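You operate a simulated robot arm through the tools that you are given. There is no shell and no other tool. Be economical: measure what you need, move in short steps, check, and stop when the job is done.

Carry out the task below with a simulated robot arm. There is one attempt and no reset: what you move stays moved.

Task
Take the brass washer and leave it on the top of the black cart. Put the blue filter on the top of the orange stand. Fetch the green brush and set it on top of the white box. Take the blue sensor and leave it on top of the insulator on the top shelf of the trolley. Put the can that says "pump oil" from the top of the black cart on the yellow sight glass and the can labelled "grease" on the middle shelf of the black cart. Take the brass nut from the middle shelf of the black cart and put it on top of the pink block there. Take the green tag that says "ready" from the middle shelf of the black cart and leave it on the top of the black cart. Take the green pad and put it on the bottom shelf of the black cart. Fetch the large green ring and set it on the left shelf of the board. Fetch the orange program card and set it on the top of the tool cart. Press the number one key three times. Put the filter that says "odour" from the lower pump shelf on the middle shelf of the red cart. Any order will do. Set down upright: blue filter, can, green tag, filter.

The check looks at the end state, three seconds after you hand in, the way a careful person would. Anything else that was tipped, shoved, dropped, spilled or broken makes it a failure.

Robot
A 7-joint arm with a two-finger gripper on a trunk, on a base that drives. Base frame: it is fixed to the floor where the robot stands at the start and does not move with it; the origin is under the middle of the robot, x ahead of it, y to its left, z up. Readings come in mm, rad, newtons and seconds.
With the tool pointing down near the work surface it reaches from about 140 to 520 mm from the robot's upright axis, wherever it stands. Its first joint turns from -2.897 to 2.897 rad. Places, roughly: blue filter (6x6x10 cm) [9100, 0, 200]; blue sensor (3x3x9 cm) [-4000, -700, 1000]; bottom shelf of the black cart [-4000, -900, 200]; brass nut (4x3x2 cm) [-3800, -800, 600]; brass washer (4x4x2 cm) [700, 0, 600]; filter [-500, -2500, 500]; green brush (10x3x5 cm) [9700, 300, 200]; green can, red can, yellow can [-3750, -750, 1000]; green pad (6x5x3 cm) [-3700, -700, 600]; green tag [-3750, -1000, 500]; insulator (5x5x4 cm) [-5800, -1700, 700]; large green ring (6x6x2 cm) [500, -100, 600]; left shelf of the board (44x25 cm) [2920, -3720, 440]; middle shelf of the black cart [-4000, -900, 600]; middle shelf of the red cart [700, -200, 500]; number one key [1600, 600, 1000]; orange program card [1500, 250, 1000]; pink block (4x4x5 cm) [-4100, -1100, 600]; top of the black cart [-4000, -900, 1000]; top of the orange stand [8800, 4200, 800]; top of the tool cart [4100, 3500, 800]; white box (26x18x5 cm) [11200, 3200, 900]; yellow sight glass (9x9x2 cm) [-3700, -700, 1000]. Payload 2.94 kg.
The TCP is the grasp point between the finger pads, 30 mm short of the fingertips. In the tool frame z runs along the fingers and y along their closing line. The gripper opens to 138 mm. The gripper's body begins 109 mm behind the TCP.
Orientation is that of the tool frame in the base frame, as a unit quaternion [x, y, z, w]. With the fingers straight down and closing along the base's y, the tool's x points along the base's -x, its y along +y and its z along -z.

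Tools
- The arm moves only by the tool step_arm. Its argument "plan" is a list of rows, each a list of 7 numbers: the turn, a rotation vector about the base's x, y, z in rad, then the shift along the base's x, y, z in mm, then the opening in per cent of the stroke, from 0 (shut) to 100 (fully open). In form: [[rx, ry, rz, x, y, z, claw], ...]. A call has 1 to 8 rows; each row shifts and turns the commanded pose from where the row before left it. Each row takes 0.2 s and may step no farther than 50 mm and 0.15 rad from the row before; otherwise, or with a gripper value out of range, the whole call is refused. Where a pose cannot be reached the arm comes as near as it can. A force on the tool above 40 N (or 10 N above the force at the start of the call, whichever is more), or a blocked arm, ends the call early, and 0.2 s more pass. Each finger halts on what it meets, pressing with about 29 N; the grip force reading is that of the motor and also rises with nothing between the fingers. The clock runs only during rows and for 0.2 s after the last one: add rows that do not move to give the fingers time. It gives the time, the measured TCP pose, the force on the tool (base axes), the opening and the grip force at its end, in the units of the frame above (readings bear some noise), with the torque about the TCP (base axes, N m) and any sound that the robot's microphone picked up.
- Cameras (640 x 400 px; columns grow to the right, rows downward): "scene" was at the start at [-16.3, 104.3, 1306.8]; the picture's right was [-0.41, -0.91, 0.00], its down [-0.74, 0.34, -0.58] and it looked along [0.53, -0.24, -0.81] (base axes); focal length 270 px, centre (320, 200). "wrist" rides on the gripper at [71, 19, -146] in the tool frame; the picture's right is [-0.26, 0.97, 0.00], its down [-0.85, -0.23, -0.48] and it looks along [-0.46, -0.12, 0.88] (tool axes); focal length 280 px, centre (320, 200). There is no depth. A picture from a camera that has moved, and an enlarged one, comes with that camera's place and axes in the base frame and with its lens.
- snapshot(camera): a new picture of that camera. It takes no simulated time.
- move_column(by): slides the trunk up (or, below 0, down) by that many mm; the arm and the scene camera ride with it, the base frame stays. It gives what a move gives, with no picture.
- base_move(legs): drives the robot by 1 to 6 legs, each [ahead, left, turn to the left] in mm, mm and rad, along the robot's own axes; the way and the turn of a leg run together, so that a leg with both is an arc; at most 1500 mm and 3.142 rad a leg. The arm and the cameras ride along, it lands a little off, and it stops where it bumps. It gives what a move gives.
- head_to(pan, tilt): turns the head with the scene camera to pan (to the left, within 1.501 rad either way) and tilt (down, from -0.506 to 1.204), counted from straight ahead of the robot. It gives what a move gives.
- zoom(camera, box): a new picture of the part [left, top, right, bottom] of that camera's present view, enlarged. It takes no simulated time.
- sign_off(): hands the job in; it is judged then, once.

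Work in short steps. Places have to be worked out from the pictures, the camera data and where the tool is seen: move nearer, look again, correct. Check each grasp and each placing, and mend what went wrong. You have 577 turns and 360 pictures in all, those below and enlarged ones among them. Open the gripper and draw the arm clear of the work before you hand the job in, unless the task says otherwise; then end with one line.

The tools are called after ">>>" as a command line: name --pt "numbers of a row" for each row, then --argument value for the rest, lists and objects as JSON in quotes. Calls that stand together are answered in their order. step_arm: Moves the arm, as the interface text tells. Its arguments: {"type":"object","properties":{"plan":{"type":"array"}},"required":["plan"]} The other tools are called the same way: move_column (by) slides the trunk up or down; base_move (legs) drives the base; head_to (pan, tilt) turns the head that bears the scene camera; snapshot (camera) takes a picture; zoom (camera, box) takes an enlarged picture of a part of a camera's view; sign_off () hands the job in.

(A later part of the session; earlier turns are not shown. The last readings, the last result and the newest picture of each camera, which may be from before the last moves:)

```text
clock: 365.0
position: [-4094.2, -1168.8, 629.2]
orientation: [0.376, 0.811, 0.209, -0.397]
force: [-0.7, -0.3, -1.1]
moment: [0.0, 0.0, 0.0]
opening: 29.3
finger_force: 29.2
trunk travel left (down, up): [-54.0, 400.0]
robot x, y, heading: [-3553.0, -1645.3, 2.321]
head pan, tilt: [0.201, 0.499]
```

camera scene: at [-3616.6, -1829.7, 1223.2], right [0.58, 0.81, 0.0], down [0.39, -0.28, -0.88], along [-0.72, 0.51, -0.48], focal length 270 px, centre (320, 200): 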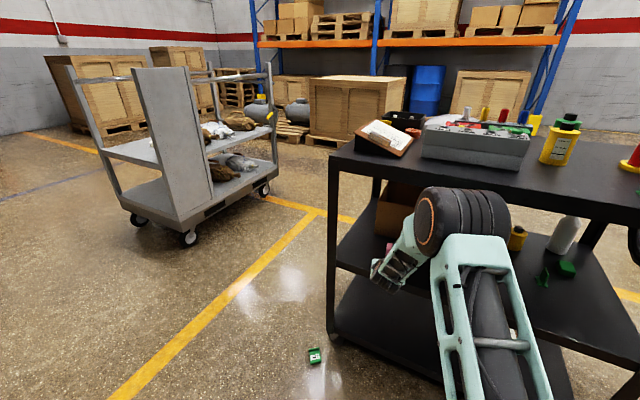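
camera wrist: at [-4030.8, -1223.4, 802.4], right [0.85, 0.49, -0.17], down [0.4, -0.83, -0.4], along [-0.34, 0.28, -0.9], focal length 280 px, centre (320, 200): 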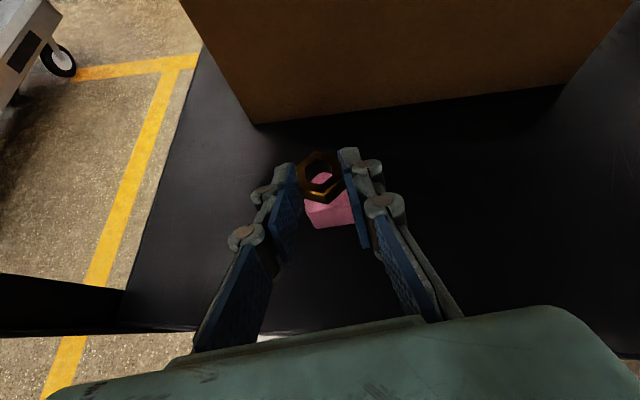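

>>> step_arm --pt "0 0 0 0 0 -2 10" --pt "0 0 0 0 0 -2 10"

>>> zoom --camera "wrist" --box '[280, 140, 380, 240]'

```text
clock: 365.6
position: [-4094.2, -1167.8, 625.4]
orientation: [0.377, 0.811, 0.21, -0.396]
force: [-1.1, 0.1, -0.6]
moment: [-0.01, -0.01, 0.01]
opening: 29.1
finger_force: 28.7
trunk travel left (down, up): [-54.0, 400.0]
robot x, y, heading: [-3551.7, -1650.1, 2.324]
head pan, tilt: [0.201, 0.499]
```

```text
4.00 times, centred on (330, 190) of wrist
camera zoom: at [-4037.4, -1215.2, 771.8], right [0.85, 0.49, -0.17], down [0.39, -0.83, -0.4], along [-0.34, 0.28, -0.9], focal length 1122 px, centre (280, 240)
```

zoom: 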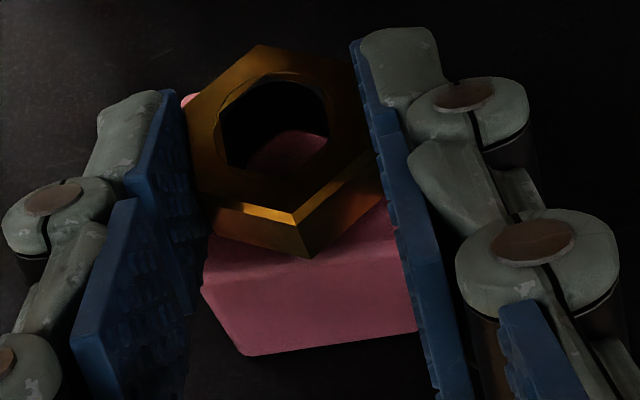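

Alignment good; keep lowering.

>>> step_arm --pt "0 0 0 0 0 -2 10" --pt "0 0 0 0 0 -2 10"

>>> step_arm --pt "0 0 0 0 0 -1.5 10" --pt "0 0 0 0 0 -1.5 10"

```text
clock: 366.2
position: [-4093.1, -1167.8, 623.0]
orientation: [0.376, 0.811, 0.209, -0.396]
force: [-1.3, -0.5, 2.4]
moment: [0.03, 0.07, 0.0]
opening: 29.3
finger_force: 29.5
trunk travel left (down, up): [-54.0, 400.0]
robot x, y, heading: [-3550.3, -1650.6, 2.321]
head pan, tilt: [0.201, 0.499]
```

```text
clock: 366.8
position: [-4094.3, -1167.4, 622.1]
orientation: [0.376, 0.809, 0.211, -0.399]
force: [3.2, -4.1, 17.0]
moment: [-0.13, 0.26, 0.05]
opening: 29.2
finger_force: 29.1
trunk travel left (down, up): [-54.0, 400.0]
robot x, y, heading: [-3544.9, -1648.9, 2.324]
head pan, tilt: [0.201, 0.499]
```

Contact. Relax 2 mm, open, rise, and look.

>>> step_arm --pt "0 0 0 0 0 1.5 10" --pt "0 0 0 0 0 0 18" --pt "0 0 0 0 0 0 30" --pt "0 0 0 0 0 0 36" --pt "0 0 0 0 0 20 36" --pt "0 0 0 0 0 20 36"

>>> zoom --camera "wrist" --box '[260, 130, 400, 250]'

```text
clock: 368.2
position: [-4093.9, -1168.6, 660.6]
orientation: [0.376, 0.812, 0.208, -0.396]
force: [-0.5, -0.1, 0.6]
moment: [0.02, 0.0, 0.01]
opening: 49.8
finger_force: 0.0
trunk travel left (down, up): [-54.0, 400.0]
robot x, y, heading: [-3548.0, -1650.0, 2.324]
head pan, tilt: [0.201, 0.499]
```

```text
3.33 times, centred on (330, 190) of wrist
camera zoom: at [-4037.1, -1217.2, 806.6], right [0.85, 0.49, -0.17], down [0.4, -0.83, -0.4], along [-0.34, 0.27, -0.9], focal length 935 px, centre (287, 233)
```

zoom: 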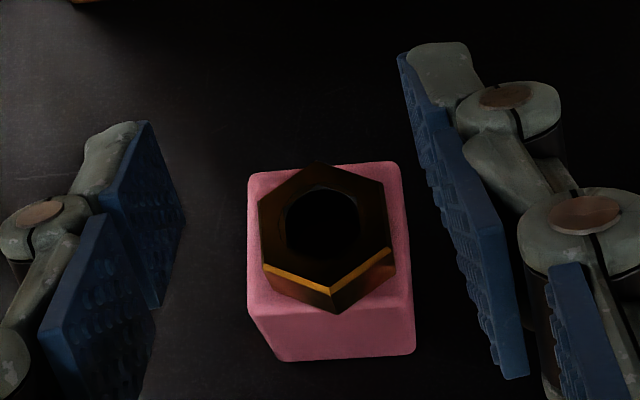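

Nut sits flat on the pink block. Back straight out and look for the OK tag on the floor.

>>> base_move --legs '[[-280, 28, 0]]'

>>> head_to --pan 0.4 --tilt 0.8

>>> snapshot --camera "scene"

```text
clock: 370.1
position: [-3927.6, -1386.3, 662.3]
orientation: [0.376, 0.811, 0.209, -0.396]
force: [0.8, -0.4, 0.8]
moment: [-0.03, -0.01, 0.04]
opening: 49.6
finger_force: 0.0
trunk travel left (down, up): [-54.0, 400.0]
robot x, y, heading: [-3379.8, -1866.5, 2.321]
head pan, tilt: [0.201, 0.499]
```

```text
clock: 370.9
position: [-3927.0, -1387.6, 662.5]
orientation: [0.376, 0.811, 0.209, -0.396]
force: [0.0, 0.0, -0.1]
moment: [-0.04, -0.04, -0.02]
opening: 49.9
finger_force: 0.1
trunk travel left (down, up): [-54.0, 400.0]
robot x, y, heading: [-3385.8, -1861.3, 2.319]
head pan, tilt: [0.4, 0.799]
```

```text
233 pictures are left
camera scene: at [-3504.2, -1986.0, 1197.2], right [0.41, 0.91, 0.0], down [0.65, -0.29, -0.7], along [-0.64, 0.29, -0.72], focal length 270 px, centre (320, 200)
```

scene: 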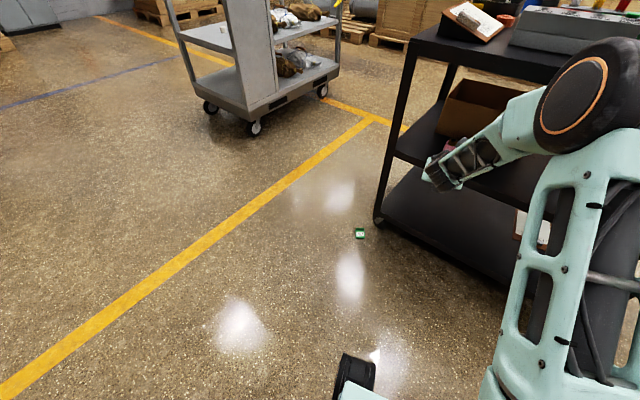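

>>> zoom --camera "scene" --box '[330, 210, 390, 255]'

```text
8.89 times, centred on (360, 232) of scene
camera zoom: at [-3504.2, -1986.0, 1197.2], right [0.41, 0.91, 0.0], down [0.65, -0.29, -0.7], along [-0.64, 0.29, -0.72], focal length 2403 px, centre (-36, -89)
```

zoom: 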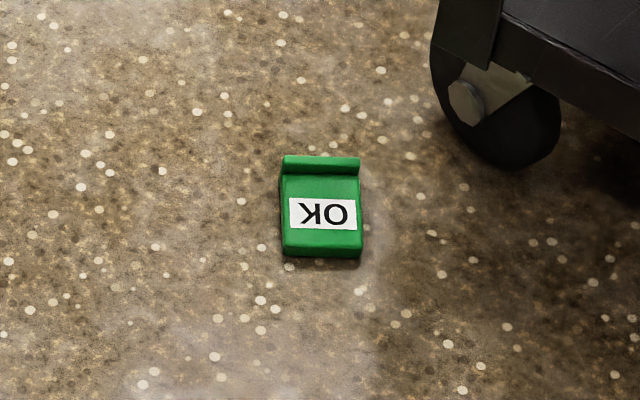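

The tag lies on its back, label up. Plan: grip it from above, lift, flip the wrist by π so that its top points away, tilt forward, and stand it back at (−3791, −1021). First bring the tool to vertical and retract.

>>> step_arm --pt "-0.104 -0.08 0 24 -26 0 60" --pt "-0.104 -0.08 0 24 -26 0 60" --pt "-0.104 -0.08 0 24 -26 0 60" --pt "-0.104 -0.08 0 24 -26 0 60" --pt "-0.104 -0.08 0 24 -26 0 60" --pt "-0.104 -0.08 0 24 -26 0 60" --pt "-0.104 -0.08 0 24 -26 0 60"

```text
clock: 372.5
position: [-3758.4, -1563.3, 663.6]
orientation: [0.42, 0.907, 0.003, -0.003]
force: [-0.1, 0.0, 0.1]
moment: [0.04, 0.0, -0.02]
opening: 83.0
finger_force: 0.0
out of reach, approached as far as the arm can: row 2
trunk travel left (down, up): [-54.0, 400.0]
robot x, y, heading: [-3385.1, -1867.0, 2.321]
head pan, tilt: [0.4, 0.799]
```

Tool vertical. Turn to heading ≈ 2.71 and drive so the tag is below the gripper.

>>> base_move --legs '[[0, 0, 0.388], [480, -113, 0]]'

>>> snapshot --camera "wrist"

```text
clock: 376.6
position: [-4243.3, -1428.3, 663.6]
orientation: [0.232, 0.973, 0.003, -0.005]
force: [-0.2, -0.2, 0.5]
moment: [0.01, 0.02, 0.0]
opening: 82.7
finger_force: 0.1
trunk travel left (down, up): [-54.0, 400.0]
robot x, y, heading: [-3780.3, -1561.7, 2.72]
head pan, tilt: [0.4, 0.799]
```

```text
231 pictures are left
camera wrist: at [-4296.1, -1378.3, 810.7], right [0.67, 0.74, 0.0], down [0.66, -0.59, 0.47], along [0.35, -0.31, -0.88], focal length 280 px, centre (320, 200)
```

wrist: 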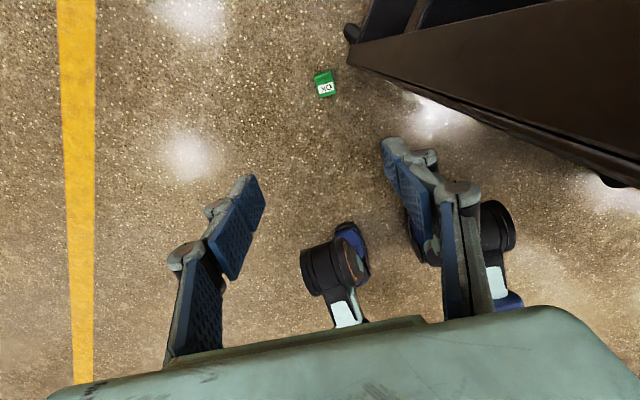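

Tag centre ≈ (−4232, −1420). Correct xy, descend to about 300 and look again.

>>> step_arm --pt "0 0 0 11 8 -40 55" --pt "0 0 0 0 0 -45 55" --pt "0 0 0 0 0 -45 55" --pt "0 0 0 0 0 -45 55" --pt "0 0 0 0 0 -45 55" --pt "0 0 0 0 0 -45 55" --pt "0 0 0 0 0 -45 55" --pt "0 0 0 0 0 -45 55"

>>> snapshot --camera "wrist"

```text
clock: 378.4
position: [-4229.8, -1418.1, 308.5]
orientation: [0.232, 0.973, 0.004, -0.005]
force: [0.7, -0.7, -0.2]
moment: [-0.02, -0.01, -0.02]
opening: 75.9
finger_force: 0.1
trunk travel left (down, up): [-54.0, 400.0]
robot x, y, heading: [-3778.8, -1565.4, 2.717]
head pan, tilt: [0.4, 0.799]
```

```text
230 pictures are left
camera wrist: at [-4284.4, -1369.0, 456.2], right [0.67, 0.74, 0.0], down [0.66, -0.59, 0.47], along [0.35, -0.31, -0.89], focal length 280 px, centre (320, 200)
```

wrist: 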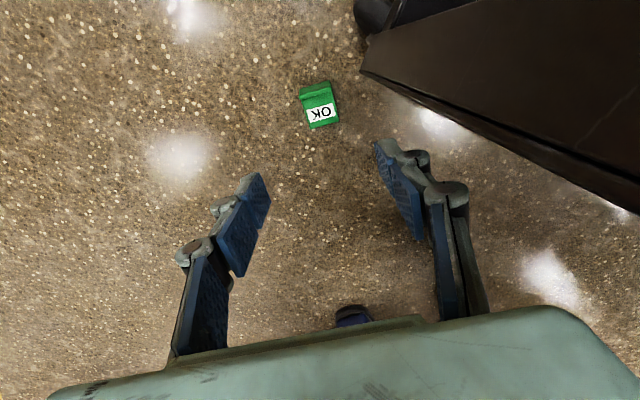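

Good alignment. Descend to ≈ 80.

>>> step_arm --pt "0 0 0 -1 2 -45 52" --pt "0 0 0 0 0 -45 52" --pt "0 0 0 0 0 -45 52" --pt "0 0 0 0 0 -45 52" --pt "0 0 0 0 0 -40 52"

>>> snapshot --camera "wrist"

```text
clock: 379.6
position: [-4234.2, -1416.7, 86.9]
orientation: [0.233, 0.972, 0.002, -0.005]
force: [0.1, 0.2, -0.2]
moment: [0.0, -0.06, -0.02]
opening: 71.7
finger_force: 0.0
trunk travel left (down, up): [-54.0, 400.0]
robot x, y, heading: [-3778.5, -1564.3, 2.72]
head pan, tilt: [0.4, 0.799]
```

```text
229 pictures are left
camera wrist: at [-4288.1, -1367.3, 234.4], right [0.67, 0.74, 0.0], down [0.66, -0.59, 0.47], along [0.35, -0.31, -0.89], focal length 280 px, centre (320, 200)
```

wrist: 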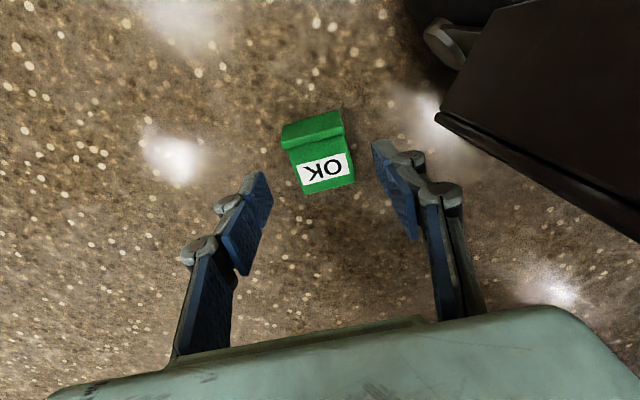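

Align over the plate's middle and descend to near the floor.

>>> step_arm --pt "0 0 0 7 -2 -20 52" --pt "0 0 0 0 0 -20 52" --pt "0 0 0 0 0 -8 52"

>>> snapshot --camera "wrist"

```text
clock: 380.4
position: [-4227.1, -1418.7, 39.4]
orientation: [0.232, 0.973, 0.003, -0.005]
force: [0.0, -0.3, 0.5]
moment: [0.0, 0.0, -0.02]
opening: 71.9
finger_force: 0.1
trunk travel left (down, up): [-54.0, 400.0]
robot x, y, heading: [-3780.3, -1565.0, 2.716]
head pan, tilt: [0.4, 0.799]
```

```text
228 pictures are left
camera wrist: at [-4280.3, -1369.9, 187.5], right [0.67, 0.74, 0.0], down [0.66, -0.59, 0.47], along [0.35, -0.31, -0.88], focal length 280 px, centre (320, 200)
```

wrist: 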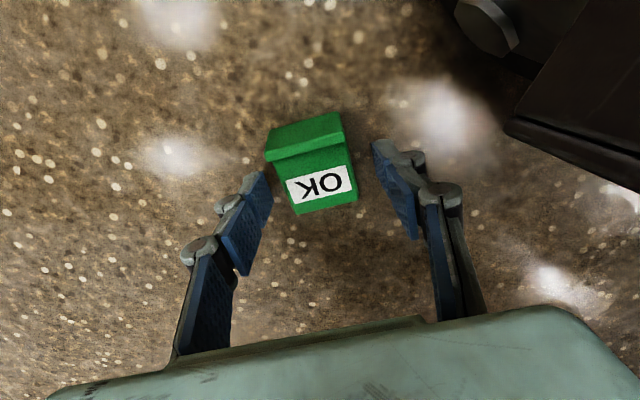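

>>> step_arm --pt "0 0 0 0 0 -3 52" --pt "0 0 0 0 0 -2 52" --pt "0 0 0 0 0 0 35" --pt "0 0 0 0 0 0 20" --pt "0 0 0 0 0 0 20" --pt "0 0 0 0 0 0 20"

>>> step_arm --pt "0 0 0 0 0 40 20" --pt "0 0 0 0 0 45 20" --pt "0 0 0 0 0 45 20" --pt "0 0 0 0 0 45 20" --pt "0 0 0 0 0 45 20" --pt "0 0 0 0 0 45 20" --pt "0 0 0 0 0 45 20" --pt "0 0 0 0 0 45 20"

>>> snapshot --camera "wrist"

```text
clock: 381.8
position: [-4225.1, -1419.0, 37.3]
orientation: [0.232, 0.973, 0.003, -0.006]
force: [0.7, -0.1, 0.7]
moment: [0.02, 0.02, 0.02]
opening: 46.4
finger_force: 28.9
out of reach, approached as far as the arm can: row 1
trunk travel left (down, up): [-54.0, 400.0]
robot x, y, heading: [-3777.1, -1565.9, 2.718]
head pan, tilt: [0.4, 0.799]
```

```text
clock: 383.6
position: [-4222.3, -1418.2, 390.8]
orientation: [0.232, 0.973, 0.004, -0.004]
force: [-0.4, -0.7, -1.5]
moment: [0.0, 0.01, 0.0]
opening: 46.7
finger_force: 28.7
trunk travel left (down, up): [-54.0, 400.0]
robot x, y, heading: [-3781.9, -1565.1, 2.715]
head pan, tilt: [0.4, 0.799]
```

```text
227 pictures are left
camera wrist: at [-4277.4, -1370.3, 537.1], right [0.67, 0.74, 0.0], down [0.66, -0.59, 0.47], along [0.35, -0.31, -0.88], focal length 280 px, centre (320, 200)
```

wrist: 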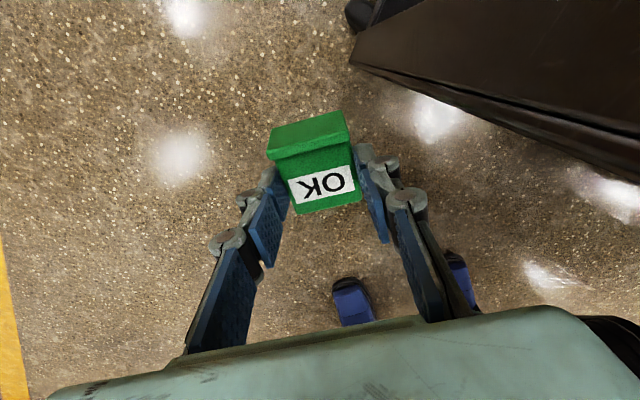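

Tag held. Back away from the cart, raise, and flip the wrist back by π.

>>> base_move --legs '[[-350, 150, 0]]'

>>> step_arm --pt "0 0 -0.1428 0 0 40 20" --pt "0 0 -0.1428 0 0 40 20" --pt "0 0 -0.1428 0 0 40 20" --pt "0 0 -0.1428 0 0 40 20" --pt "0 0 -0.1428 0 0 40 20" --pt "0 0 -0.1428 0 0 40 20" --pt "0 0 -0.1428 0 0 0 20" --pt "0 0 -0.1428 0 0 0 20"

```text
clock: 386.1
position: [-3963.9, -1706.6, 389.2]
orientation: [0.226, 0.974, 0.003, -0.004]
force: [0.2, 0.4, -0.7]
moment: [-0.03, -0.02, 0.01]
opening: 46.9
finger_force: 28.6
trunk travel left (down, up): [-54.0, 400.0]
robot x, y, heading: [-3518.1, -1846.0, 2.735]
head pan, tilt: [0.4, 0.799]
```

```text
clock: 387.9
position: [-3963.9, -1704.9, 632.7]
orientation: [0.717, 0.697, 0.006, -0.002]
force: [-0.6, -0.2, -0.6]
moment: [-0.03, 0.01, -0.01]
opening: 46.4
finger_force: 28.9
trunk travel left (down, up): [-54.0, 400.0]
robot x, y, heading: [-3514.0, -1846.3, 2.733]
head pan, tilt: [0.4, 0.799]
```

>>> step_arm --pt "0 0 -0.1428 0 0 0 20" --pt "0 0 -0.1428 0 0 0 20" --pt "0 0 -0.1428 0 0 0 20" --pt "0 0 -0.1428 0 0 0 20" --pt "0 0 -0.1428 0 0 0 20" --pt "0 0 -0.1428 0 0 0 20" --pt "0 0 -0.1428 0 0 0 20" --pt "0 0 -0.1428 0 0 0 20"

>>> step_arm --pt "0 0 -0.1428 0 0 0 20" --pt "0 0 -0.1428 0 0 0 20" --pt "0 0 -0.1428 0 0 0 20" --pt "0 0 -0.1428 0 0 0 20" --pt "0 0 -0.1428 0 0 0 20" --pt "0 0 -0.1428 0 0 0 20"

```text
clock: 389.6
position: [-3962.9, -1706.0, 630.0]
orientation: [0.98, 0.198, 0.006, 0.0]
force: [-0.1, -0.5, -0.3]
moment: [0.01, 0.01, 0.01]
opening: 46.7
finger_force: 28.2
trunk travel left (down, up): [-54.0, 400.0]
robot x, y, heading: [-3517.2, -1846.7, 2.729]
head pan, tilt: [0.4, 0.799]
```

```text
clock: 391.1
position: [-3962.7, -1705.7, 629.5]
orientation: [0.974, -0.227, 0.005, 0.003]
force: [-0.4, 0.7, -0.2]
moment: [-0.01, 0.02, 0.03]
opening: 46.6
finger_force: 28.5
trunk travel left (down, up): [-54.0, 400.0]
robot x, y, heading: [-3513.9, -1842.2, 2.732]
head pan, tilt: [0.4, 0.799]
```

Config restored. Now extend outward and tilt forward ~1.5 rad to make the tag upright.

>>> step_arm --pt "0 0 0 -36 18 0 20" --pt "0 0 0 -36 18 0 20" --pt "0 0 0 -36 18 0 20" --pt "0.0603 0.1225 0 0 0 0 20" --pt "0.0603 0.1225 0 0 0 0 20" --pt "0.0603 0.1225 0 0 0 0 20" --pt "0.0603 0.1225 0 0 0 0 20" --pt "0.0603 0.1225 0 0 0 0 20"

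>>> step_arm --pt "0.0603 0.1225 0 0 0 0 20" --pt "0.0603 0.1225 0 0 0 0 20" --pt "0.0603 0.1225 0 0 0 0 20" --pt "0.0603 0.1225 0 0 0 0 20" --pt "0.0603 0.1225 0 0 0 0 20" --pt "0.0603 0.1225 0 0 0 0 20"

>>> snapshot --camera "wrist"

```text
clock: 392.9
position: [-4070.1, -1651.9, 628.9]
orientation: [0.92, -0.211, -0.323, -0.072]
force: [1.1, -0.1, -0.3]
moment: [-0.03, 0.03, -0.01]
opening: 46.7
finger_force: 29.1
trunk travel left (down, up): [-54.0, 400.0]
robot x, y, heading: [-3516.8, -1842.5, 2.73]
head pan, tilt: [0.4, 0.799]
```

```text
clock: 394.2
position: [-4071.8, -1651.7, 629.7]
orientation: [0.715, -0.164, -0.662, -0.153]
force: [-0.3, -0.3, -0.3]
moment: [0.03, -0.05, -0.02]
opening: 46.4
finger_force: 28.8
trunk travel left (down, up): [-54.0, 400.0]
robot x, y, heading: [-3516.6, -1845.7, 2.735]
head pan, tilt: [0.4, 0.799]
```

```text
226 pictures are left
camera wrist: at [-3945.0, -1734.1, 571.2], right [-0.44, -0.86, 0.26], down [0.47, 0.03, 0.88], along [-0.77, 0.51, 0.39], focal length 280 px, centre (320, 200)
```

wrist: 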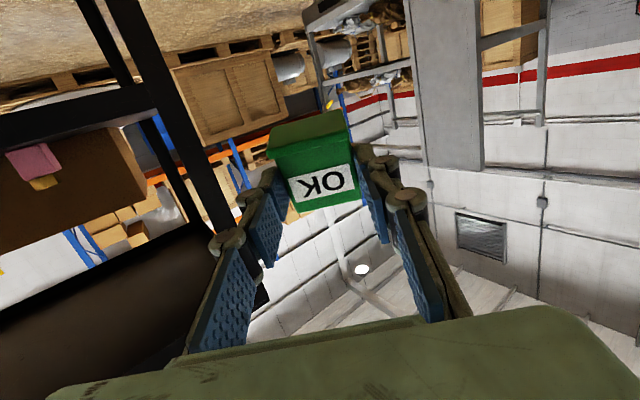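

Tag upright (foot down). Turn the base to align with its original facing and go to a stand-off.

>>> base_move --legs '[[0, 0, -0.386], [-85, -412, 0]]'

>>> snapshot --camera "wrist"

```text
clock: 399.6
position: [-3596.8, -1223.9, 630.0]
orientation: [0.669, -0.304, -0.617, -0.282]
force: [0.1, -0.2, -0.7]
moment: [-0.01, 0.01, 0.02]
opening: 46.7
finger_force: 29.4
trunk travel left (down, up): [-54.0, 400.0]
robot x, y, heading: [-3161.8, -1621.7, 2.334]
head pan, tilt: [0.4, 0.799]
```

```text
225 pictures are left
camera wrist: at [-3511.3, -1350.3, 571.1], right [-0.74, -0.62, 0.26], down [0.44, -0.16, 0.88], along [-0.51, 0.77, 0.39], focal length 280 px, centre (320, 200)
```

wrist: 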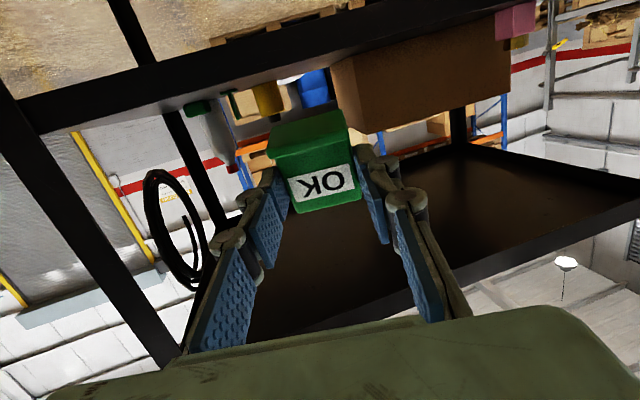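

Drive 200 mm straight in and check.

>>> base_move --legs '[[205, 0, 0]]'

>>> snapshot --camera "wrist"

>>> head_to --pan 0.0 --tilt 0.6

>>> snapshot --camera "scene"

```text
clock: 401.2
position: [-3736.6, -1077.2, 629.6]
orientation: [0.67, -0.303, -0.617, -0.281]
force: [0.8, 0.5, -0.3]
moment: [-0.05, -0.04, 0.03]
opening: 46.7
finger_force: 28.7
trunk travel left (down, up): [-54.0, 400.0]
robot x, y, heading: [-3301.8, -1472.1, 2.329]
head pan, tilt: [0.4, 0.799]
```

```text
224 pictures are left
camera wrist: at [-3652.4, -1202.8, 571.2], right [-0.74, -0.62, 0.26], down [0.44, -0.16, 0.88], along [-0.51, 0.77, 0.39], focal length 280 px, centre (320, 200)
```

wrist: 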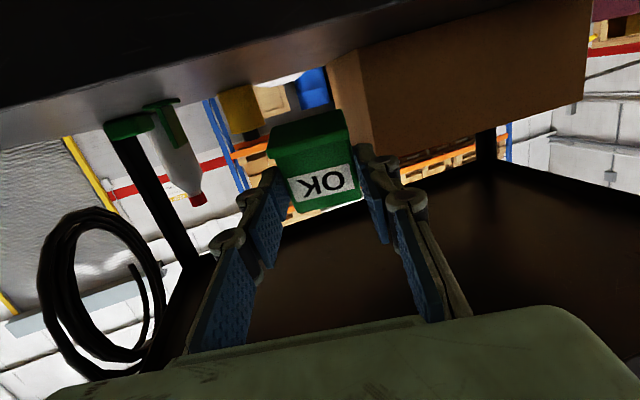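

```text
clock: 402.1
position: [-3737.4, -1076.8, 629.0]
orientation: [0.67, -0.304, -0.616, -0.281]
force: [0.5, 0.3, 0.1]
moment: [-0.02, 0.01, -0.01]
opening: 46.8
finger_force: 29.0
trunk travel left (down, up): [-54.0, 400.0]
robot x, y, heading: [-3296.9, -1472.0, 2.335]
head pan, tilt: [0.0, 0.6]
```

```text
223 pictures are left
camera scene: at [-3406.3, -1558.8, 1213.9], right [0.72, 0.69, 0.0], down [0.39, -0.41, -0.82], along [-0.57, 0.6, -0.57], focal length 270 px, centre (320, 200)
```

scene: 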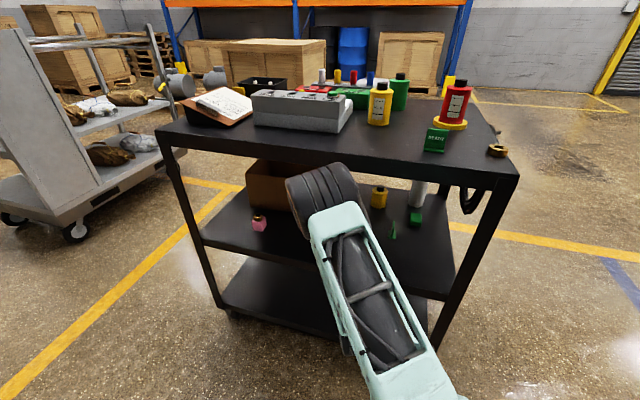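

Third tag and pad are undisturbed. Extend the arm the last ~48 mm, then lower.

>>> step_arm --pt "0 0 0 -17 17 0 20" --pt "0 0 0 -17 17 0 20" --pt "0 0 0 0 0 -12 20" --pt "0 0 0 0 0 -12 20"

>>> snapshot --camera "wrist"

```text
clock: 403.1
position: [-3771.5, -1043.2, 605.5]
orientation: [0.669, -0.303, -0.618, -0.281]
force: [0.1, 0.6, 0.3]
moment: [0.0, 0.0, 0.0]
opening: 46.8
finger_force: 28.5
trunk travel left (down, up): [-54.0, 400.0]
robot x, y, heading: [-3297.4, -1469.4, 2.334]
head pan, tilt: [0.0, 0.6]
```

```text
222 pictures are left
camera wrist: at [-3686.8, -1168.3, 546.5], right [-0.74, -0.62, 0.26], down [0.44, -0.16, 0.88], along [-0.51, 0.77, 0.39], focal length 280 px, centre (320, 200)
```

wrist: 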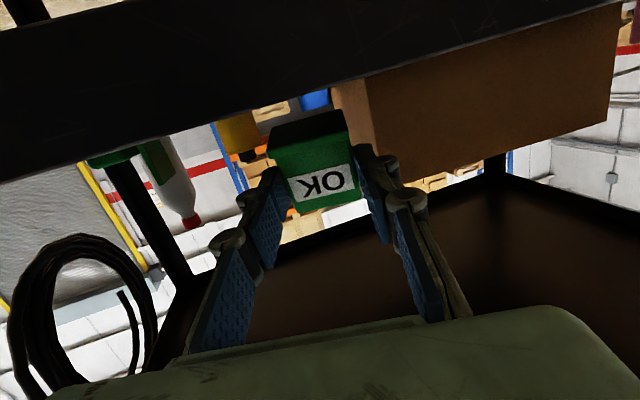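

>>> step_arm --pt "0 0 0 0 0 -5 20" --pt "0 0 0 0 0 -3 20"

>>> step_arm --pt "0 0 0 0 0 -2 20" --pt "0 0 0 0 0 -2 20"

>>> step_arm --pt "0 0 0 0 0 -1.5 20" --pt "0 0 0 0 0 -1.5 20"

```text
clock: 403.7
position: [-3771.4, -1043.3, 598.1]
orientation: [0.669, -0.303, -0.617, -0.282]
force: [-0.4, -0.5, -1.1]
moment: [-0.02, 0.02, 0.0]
opening: 46.7
finger_force: 29.2
trunk travel left (down, up): [-54.0, 400.0]
robot x, y, heading: [-3299.0, -1472.2, 2.328]
head pan, tilt: [0.0, 0.6]
```

```text
clock: 404.3
position: [-3769.8, -1044.7, 595.1]
orientation: [0.669, -0.303, -0.618, -0.281]
force: [-0.5, 0.3, 0.0]
moment: [-0.02, 0.03, 0.03]
opening: 46.8
finger_force: 29.3
trunk travel left (down, up): [-54.0, 400.0]
robot x, y, heading: [-3300.3, -1470.2, 2.337]
head pan, tilt: [0.0, 0.6]
```

```text
clock: 404.9
position: [-3770.8, -1042.4, 590.9]
orientation: [0.669, -0.303, -0.617, -0.281]
force: [-0.1, -0.3, 0.2]
moment: [0.03, -0.02, 0.0]
opening: 46.7
finger_force: 28.6
trunk travel left (down, up): [-54.0, 400.0]
robot x, y, heading: [-3298.4, -1465.7, 2.335]
head pan, tilt: [0.0, 0.6]
```

>>> step_arm --pt "0 0 0 0 0 -2 20" --pt "0 0 0 0 0 -1.5 20"

>>> step_arm --pt "0 0 0 0 0 -1.5 20" --pt "0 0 0 0 0 -1.5 20"

>>> snapshot --camera "wrist"

```text
clock: 405.5
position: [-3771.9, -1042.6, 589.4]
orientation: [0.668, -0.303, -0.619, -0.282]
force: [0.6, 0.0, 3.6]
moment: [0.06, 0.08, -0.02]
opening: 46.6
finger_force: 29.5
trunk travel left (down, up): [-54.0, 400.0]
robot x, y, heading: [-3303.5, -1471.4, 2.329]
head pan, tilt: [0.0, 0.6]
```

```text
clock: 406.1
position: [-3771.6, -1041.3, 588.3]
orientation: [0.667, -0.301, -0.621, -0.281]
force: [2.4, -2.5, 18.2]
moment: [0.37, 0.34, 0.0]
opening: 46.7
finger_force: 28.7
trunk travel left (down, up): [-54.0, 400.0]
robot x, y, heading: [-3301.3, -1469.8, 2.336]
head pan, tilt: [0.0, 0.6]
```

```text
221 pictures are left
camera wrist: at [-3687.3, -1167.2, 528.2], right [-0.74, -0.62, 0.26], down [0.45, -0.16, 0.88], along [-0.51, 0.77, 0.4], focal length 280 px, centre (320, 200)
```

wrist: 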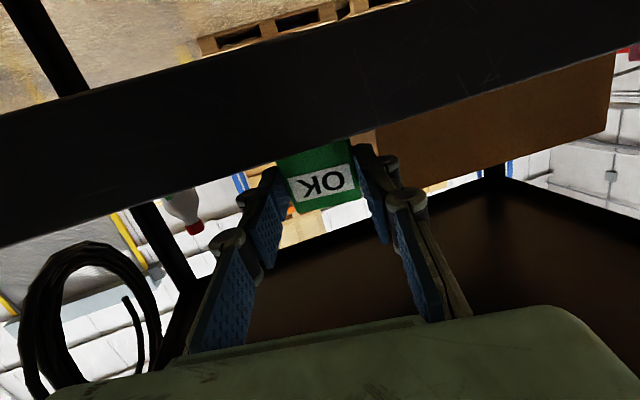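

Seated. Relax, open, retreat along the tool axis.

>>> step_arm --pt "0 0 0 0 0 2 20" --pt "0 0 0 0 0 0 35" --pt "0 0 0 0 0 0 50" --pt "0 0 0 0 0 0 50"

>>> base_move --legs '[[-250, 8, 0]]'

>>> snapshot --camera "scene"

```text
clock: 407.1
position: [-3772.2, -1042.2, 586.2]
orientation: [0.67, -0.303, -0.617, -0.281]
force: [0.2, 0.7, -0.9]
moment: [0.01, 0.0, -0.02]
opening: 68.8
finger_force: 0.0
trunk travel left (down, up): [-54.0, 400.0]
robot x, y, heading: [-3297.7, -1469.7, 2.336]
head pan, tilt: [0.0, 0.6]
```

```text
clock: 408.9
position: [-3605.2, -1226.0, 585.3]
orientation: [0.669, -0.303, -0.617, -0.281]
force: [-0.8, -0.1, 0.0]
moment: [-0.02, 0.01, 0.0]
opening: 69.0
finger_force: 0.1
trunk travel left (down, up): [-54.0, 400.0]
robot x, y, heading: [-3133.0, -1654.1, 2.33]
head pan, tilt: [0.0, 0.6]
```

```text
220 pictures are left
camera scene: at [-3241.4, -1743.3, 1214.0], right [0.72, 0.69, 0.0], down [0.39, -0.41, -0.83], along [-0.57, 0.6, -0.56], focal length 270 px, centre (320, 200)
```

scene: 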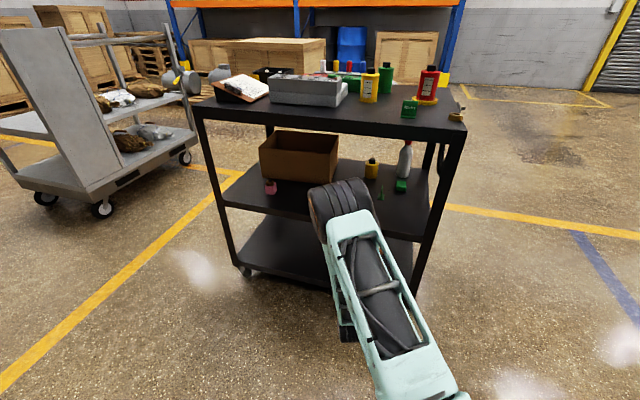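

Now the green pad, deep at (−3707, −698); needs the camera-up wrist again. Flip here outside the cart.

>>> step_arm --pt "0.0935 -0.1071 0.0112 0 0 0 50" --pt "0.0935 -0.1071 0.0112 0 0 0 50" --pt "0.0935 -0.1071 0.0112 0 0 0 50" --pt "0.0935 -0.1071 0.0112 0 0 0 50" --pt "0.0935 -0.1071 0.0112 0 0 0 50" --pt "0.0935 -0.1071 0.0112 0 0 0 50" --pt "0.0935 -0.1071 0.0112 0 0 0 50" --pt "0.0935 -0.1071 0.0112 0 0 0 50"

>>> step_arm --pt "0.0935 -0.1071 0.0112 0 0 0 50" --pt "0.0935 -0.1071 0.0112 0 0 0 50" --pt "0.0935 -0.1071 0.0112 0 0 0 50" --pt "0.0935 -0.1071 0.0112 0 0 0 50" --pt "0.0935 -0.1071 0.0112 0 0 0 50" --pt "0.0935 -0.1071 0.0112 0 0 0 50" --pt "0.0935 -0.1071 0.0112 0 0 0 50" --pt "0.0935 -0.1071 0.0112 0 0 0 50"

>>> step_arm --pt "0.0935 -0.1071 0.0112 0 0 0 50" --pt "0.0935 -0.1071 0.0112 0 0 0 50" --pt "0.0935 -0.1071 0.0112 0 0 0 50" --pt "0.0935 -0.1071 0.0112 0 0 0 50" --pt "0.0935 -0.1071 0.0112 0 0 0 50" --pt "0.0935 -0.1071 0.0112 0 0 0 50"

>>> snapshot --camera "wrist"

```text
clock: 410.7
position: [-3605.6, -1227.8, 586.3]
orientation: [0.726, 0.107, -0.365, -0.572]
force: [0.3, -0.2, 0.0]
moment: [-0.01, -0.06, -0.01]
opening: 68.8
finger_force: 0.1
trunk travel left (down, up): [-54.0, 400.0]
robot x, y, heading: [-3137.7, -1655.3, 2.331]
head pan, tilt: [0.0, 0.6]
```

```text
clock: 412.5
position: [-3606.5, -1227.6, 585.3]
orientation: [-0.553, -0.481, 0.001, 0.68]
force: [0.1, 0.1, 0.3]
moment: [-0.04, -0.01, 0.01]
opening: 68.9
finger_force: 0.0
trunk travel left (down, up): [-54.0, 400.0]
robot x, y, heading: [-3134.1, -1654.5, 2.331]
head pan, tilt: [0.0, 0.6]
```

```text
clock: 413.9
position: [-3605.1, -1227.8, 586.4]
orientation: [0.303, 0.668, 0.282, -0.618]
force: [0.2, -0.5, -0.3]
moment: [0.03, -0.03, 0.01]
opening: 69.0
finger_force: 0.0
trunk travel left (down, up): [-54.0, 400.0]
robot x, y, heading: [-3134.7, -1651.7, 2.332]
head pan, tilt: [0.0, 0.6]
```

```text
219 pictures are left
camera wrist: at [-3500.1, -1318.9, 668.9], right [0.74, 0.62, -0.26], down [0.18, -0.56, -0.81], along [-0.65, 0.55, -0.53], focal length 280 px, centre (320, 200)
```

wrist: 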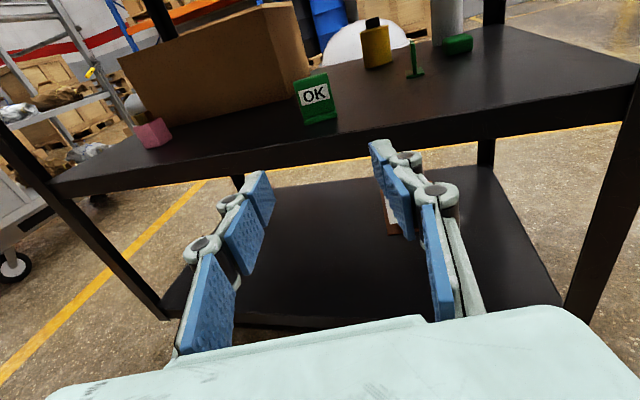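

OK tag is back on its feet. Check the pink block and the tags by zoom.

>>> zoom --camera "wrist" --box '[110, 60, 490, 180]'

>>> zoom --camera "scene" --box '[250, 130, 430, 230]'

```text
1.68 times, centred on (300, 120) of wrist
camera zoom: at [-3500.1, -1318.9, 668.9], right [0.74, 0.62, -0.26], down [0.18, -0.56, -0.81], along [-0.65, 0.55, -0.53], focal length 472 px, centre (354, 335)
```

zoom: 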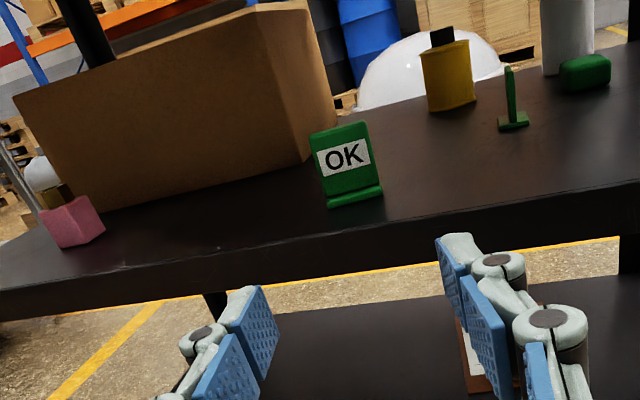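

```text
3.56 times, centred on (340, 180) of scene
camera zoom: at [-3241.3, -1743.3, 1214.0], right [0.72, 0.69, 0.0], down [0.39, -0.41, -0.83], along [-0.57, 0.6, -0.56], focal length 961 px, centre (249, 271)
```

zoom: 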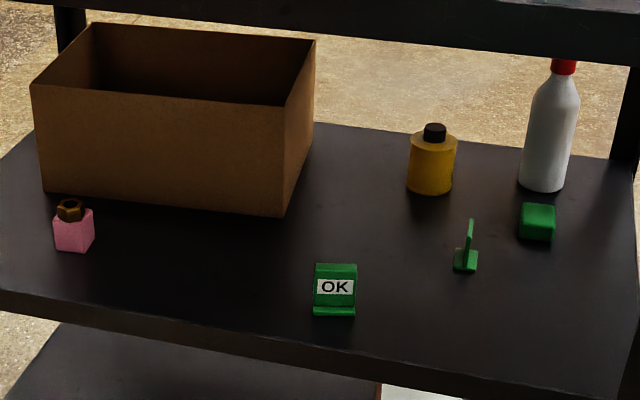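

All in place, nut on the pink block. Now turn square to the cart for the pad lane and lift the hand angle.

>>> base_move --legs '[[0, 0, -0.24]]'

>>> step_arm --pt "-0.122 -0.063 0 0 0 5 62" --pt "-0.122 -0.063 0 0 0 5 62" --pt "-0.122 -0.063 0 0 0 5 62" --pt "-0.122 -0.063 0 0 0 5 62"

>>> snapshot --camera "wrist"

```text
clock: 415.2
position: [-3488.4, -1126.5, 585.9]
orientation: [0.384, 0.626, 0.355, -0.579]
force: [0.0, -0.4, 0.5]
moment: [-0.01, 0.02, 0.03]
opening: 69.2
finger_force: 0.0
trunk travel left (down, up): [-54.0, 400.0]
robot x, y, heading: [-3136.1, -1651.0, 2.082]
head pan, tilt: [0.0, 0.6]
```

```text
clock: 416.2
position: [-3486.5, -1125.5, 606.0]
orientation: [0.464, 0.76, 0.237, -0.388]
force: [-0.7, 0.7, -0.7]
moment: [0.03, -0.03, -0.03]
opening: 85.5
finger_force: 0.0
trunk travel left (down, up): [-54.0, 400.0]
robot x, y, heading: [-3135.5, -1658.9, 2.086]
head pan, tilt: [0.0, 0.6]
```

```text
216 pictures are left
camera wrist: at [-3435.9, -1184.1, 748.9], right [0.93, 0.3, -0.21], down [0.2, -0.89, -0.41], along [-0.31, 0.34, -0.89], focal length 280 px, centre (320, 200)
```

wrist: 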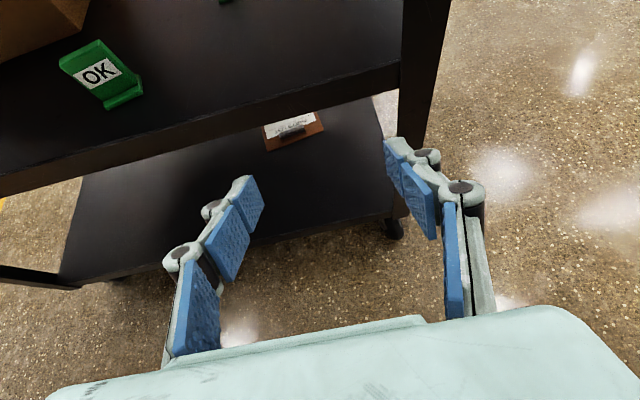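

Aligned with the pad lane. Narrow to ~73 mm and advance 280 mm.

>>> step_arm --pt "0 0 0 0 0 0 53" --pt "0 0 0 0 0 0 53"

>>> base_move --legs '[[280, -12, 0]]'

>>> snapshot --camera "wrist"

```text
clock: 416.8
position: [-3487.6, -1125.6, 605.5]
orientation: [0.464, 0.76, 0.237, -0.388]
force: [0.4, -1.0, -0.3]
moment: [0.0, 0.02, -0.03]
opening: 73.0
finger_force: 0.1
trunk travel left (down, up): [-54.0, 400.0]
robot x, y, heading: [-3138.9, -1654.2, 2.09]
head pan, tilt: [0.0, 0.6]
```

```text
clock: 418.7
position: [-3614.5, -873.4, 605.5]
orientation: [0.465, 0.759, 0.238, -0.387]
force: [0.2, -0.3, -0.7]
moment: [0.02, 0.04, -0.01]
opening: 73.0
finger_force: 0.1
trunk travel left (down, up): [-54.0, 400.0]
robot x, y, heading: [-3264.4, -1405.1, 2.085]
head pan, tilt: [0.0, 0.6]
```

```text
215 pictures are left
camera wrist: at [-3562.6, -931.6, 748.9], right [0.93, 0.3, -0.21], down [0.2, -0.89, -0.41], along [-0.31, 0.34, -0.89], focal length 280 px, centre (320, 200)
```

wrist: 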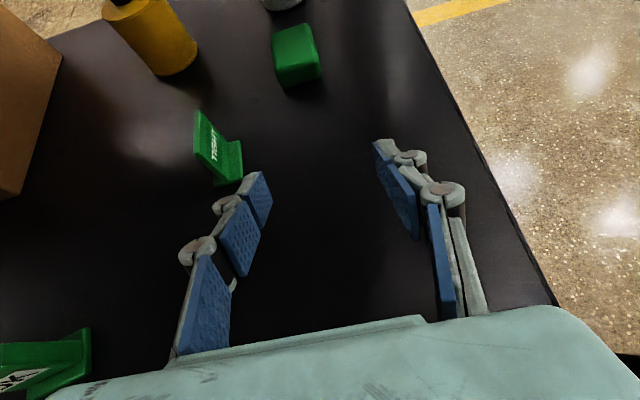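

Pad ≈ (−3690, −734); the neighbouring tag clears the fingers. Advance 95 mm.

>>> base_move --legs '[[95, -4, 0]]'

>>> snapshot --camera "wrist"

```text
clock: 419.9
position: [-3653.8, -789.7, 606.2]
orientation: [0.467, 0.759, 0.239, -0.387]
force: [0.9, 0.3, 1.1]
moment: [-0.01, 0.01, -0.04]
opening: 73.0
finger_force: 0.1
trunk travel left (down, up): [-54.0, 400.0]
robot x, y, heading: [-3307.1, -1321.8, 2.082]
head pan, tilt: [0.0, 0.6]
```

```text
214 pictures are left
camera wrist: at [-3602.9, -848.2, 748.9], right [0.93, 0.3, -0.21], down [0.19, -0.89, -0.41], along [-0.31, 0.34, -0.89], focal length 280 px, centre (320, 200)
```

wrist: 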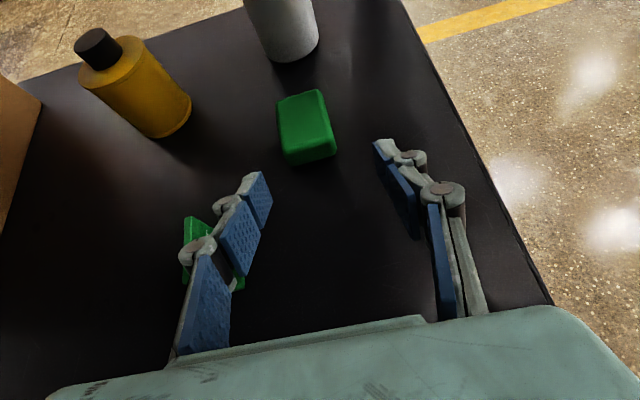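

Keep height while passing the tag; move 56 mm forward, then lower.

>>> base_move --legs '[[56, -2, 0]]'

>>> step_arm --pt "0 0 0 0 0 -8 53" --pt "0 0 0 0 0 -7 53"

>>> snapshot --camera "wrist"

```text
clock: 420.8
position: [-3678.9, -738.9, 606.6]
orientation: [0.467, 0.758, 0.239, -0.387]
force: [0.3, -0.1, -0.8]
moment: [0.05, 0.02, -0.02]
opening: 73.3
finger_force: 0.0
trunk travel left (down, up): [-54.0, 400.0]
robot x, y, heading: [-3328.4, -1275.7, 2.077]
head pan, tilt: [0.0, 0.6]
```

```text
clock: 421.4
position: [-3678.0, -740.3, 591.0]
orientation: [0.467, 0.758, 0.24, -0.386]
force: [0.0, 0.0, -0.1]
moment: [-0.01, 0.0, 0.01]
opening: 73.1
finger_force: 0.1
trunk travel left (down, up): [-54.0, 400.0]
robot x, y, heading: [-3327.8, -1274.7, 2.078]
head pan, tilt: [0.0, 0.6]
```

```text
213 pictures are left
camera wrist: at [-3626.6, -798.8, 734.2], right [0.93, 0.3, -0.21], down [0.19, -0.89, -0.41], along [-0.31, 0.34, -0.89], focal length 280 px, centre (320, 200)
```

wrist: 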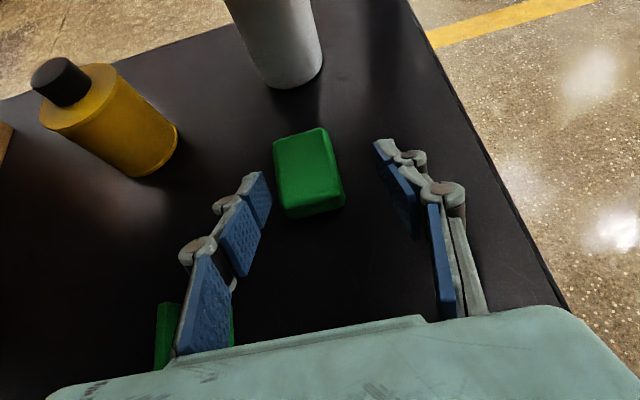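

Pad between the fingers. Close.

>>> step_arm --pt "0 0 0 0 0 0 35" --pt "0 0 0 0 0 0 20" --pt "0 0 0 0 0 0 20" --pt "0 0 0 0 0 0 20"

>>> snapshot --camera "wrist"

```text
clock: 422.4
position: [-3677.5, -740.0, 590.7]
orientation: [0.467, 0.758, 0.239, -0.387]
force: [-0.1, -0.1, 0.2]
moment: [0.03, 0.01, 0.01]
opening: 42.7
finger_force: 29.1
trunk travel left (down, up): [-54.0, 400.0]
robot x, y, heading: [-3328.2, -1273.1, 2.079]
head pan, tilt: [0.0, 0.6]
```

```text
212 pictures are left
camera wrist: at [-3626.7, -798.8, 734.4], right [0.93, 0.3, -0.21], down [0.19, -0.89, -0.41], along [-0.31, 0.34, -0.89], focal length 280 px, centre (320, 200)
```

wrist: 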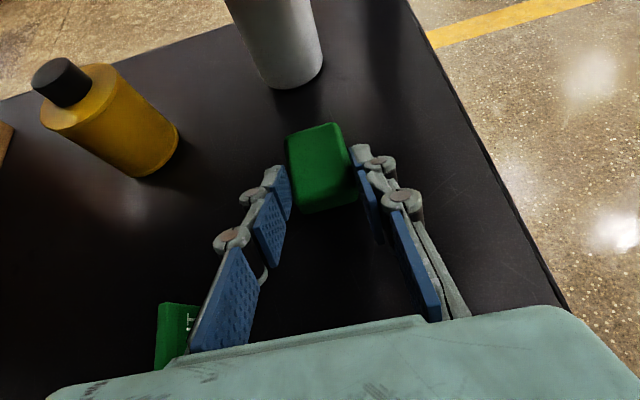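

Gripped (43 mm). Lift with the arm in steps and check before moving out.

>>> step_arm --pt "0 0 0 0 0 12 20" --pt "0 0 0 0 0 15 20" --pt "0 0 0 0 0 15 20" --pt "0 0 0 0 0 10 20"

>>> snapshot --camera "wrist"

```text
clock: 423.4
position: [-3676.7, -743.4, 630.7]
orientation: [0.469, 0.762, 0.239, -0.378]
force: [0.0, 0.5, -0.2]
moment: [0.02, 0.0, 0.02]
opening: 42.5
finger_force: 28.2
trunk travel left (down, up): [-54.0, 400.0]
robot x, y, heading: [-3334.1, -1273.6, 2.079]
head pan, tilt: [0.0, 0.6]
```

```text
211 pictures are left
camera wrist: at [-3626.8, -800.4, 775.7], right [0.93, 0.29, -0.2], down [0.2, -0.9, -0.4], along [-0.3, 0.33, -0.9], focal length 280 px, centre (320, 200)
```

wrist: 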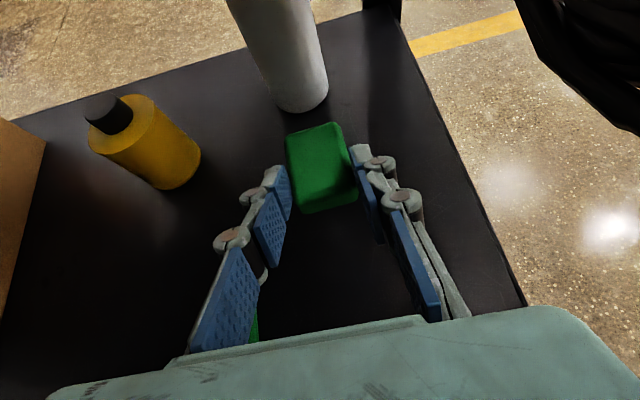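

Back out along the lane.

>>> base_move --legs '[[-420, 17, 0]]'

>>> snapshot --camera "wrist"

```text
clock: 426.0
position: [-3486.0, -1119.1, 643.2]
orientation: [0.467, 0.758, 0.239, -0.387]
force: [0.5, -0.1, -0.1]
moment: [-0.01, 0.02, 0.05]
opening: 42.6
finger_force: 29.4
trunk travel left (down, up): [-54.0, 400.0]
robot x, y, heading: [-3137.1, -1653.8, 2.082]
head pan, tilt: [0.0, 0.6]
```

```text
210 pictures are left
camera wrist: at [-3435.2, -1178.4, 786.4], right [0.93, 0.3, -0.21], down [0.19, -0.89, -0.41], along [-0.31, 0.34, -0.89], focal length 280 px, centre (320, 200)
```

wrist: 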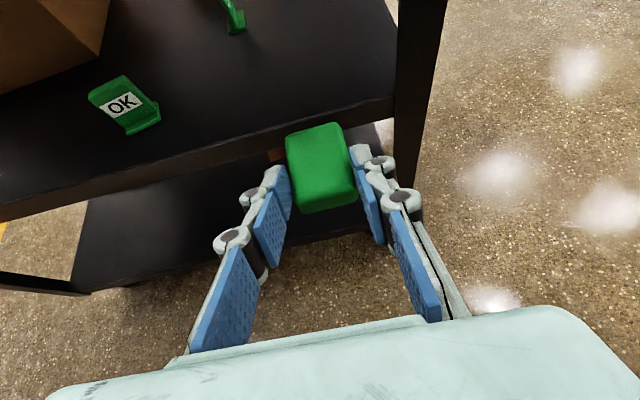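

Bottom shelf ≈ z 205. Shift left 80 mm, then lower the arm outside the cart.

>>> base_move --legs '[[4, 81, 0]]'

>>> step_arm --pt "0 0 0 9 -17 -45 20" --pt "0 0 0 9 -17 -45 20" --pt "0 0 0 9 -17 -45 20" --pt "0 0 0 9 -17 -45 20" --pt "0 0 0 0 0 -45 20" --pt "0 0 0 0 0 -45 20" --pt "0 0 0 0 0 -45 20" --pt "0 0 0 0 0 -40 20"

>>> snapshot --camera "wrist"

```text
clock: 427.4
position: [-3557.4, -1154.6, 642.8]
orientation: [0.466, 0.758, 0.239, -0.388]
force: [0.2, 0.7, 0.2]
moment: [0.0, -0.01, 0.01]
opening: 42.5
finger_force: 28.6
trunk travel left (down, up): [-54.0, 400.0]
robot x, y, heading: [-3207.6, -1686.8, 2.081]
head pan, tilt: [0.0, 0.6]
```

```text
clock: 429.2
position: [-3531.1, -1223.1, 293.8]
orientation: [0.47, 0.754, 0.234, -0.394]
force: [0.1, 0.1, -0.5]
moment: [0.0, 0.03, -0.03]
opening: 42.6
finger_force: 28.9
trunk travel left (down, up): [-54.0, 400.0]
robot x, y, heading: [-3210.0, -1686.7, 2.078]
head pan, tilt: [0.0, 0.6]
```

```text
209 pictures are left
camera wrist: at [-3476.7, -1282.5, 435.6], right [0.93, 0.3, -0.23], down [0.18, -0.89, -0.41], along [-0.33, 0.34, -0.88], focal length 280 px, centre (320, 200)
```

wrist: 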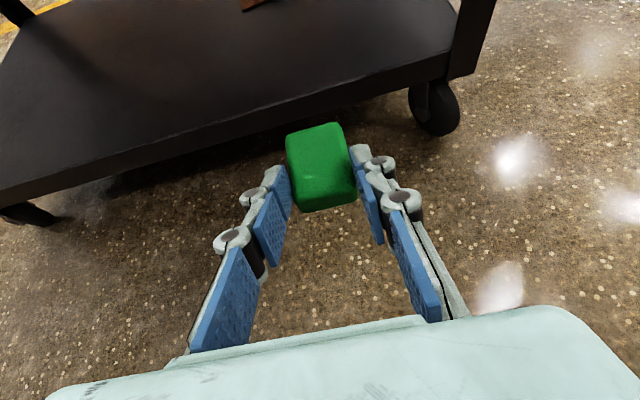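

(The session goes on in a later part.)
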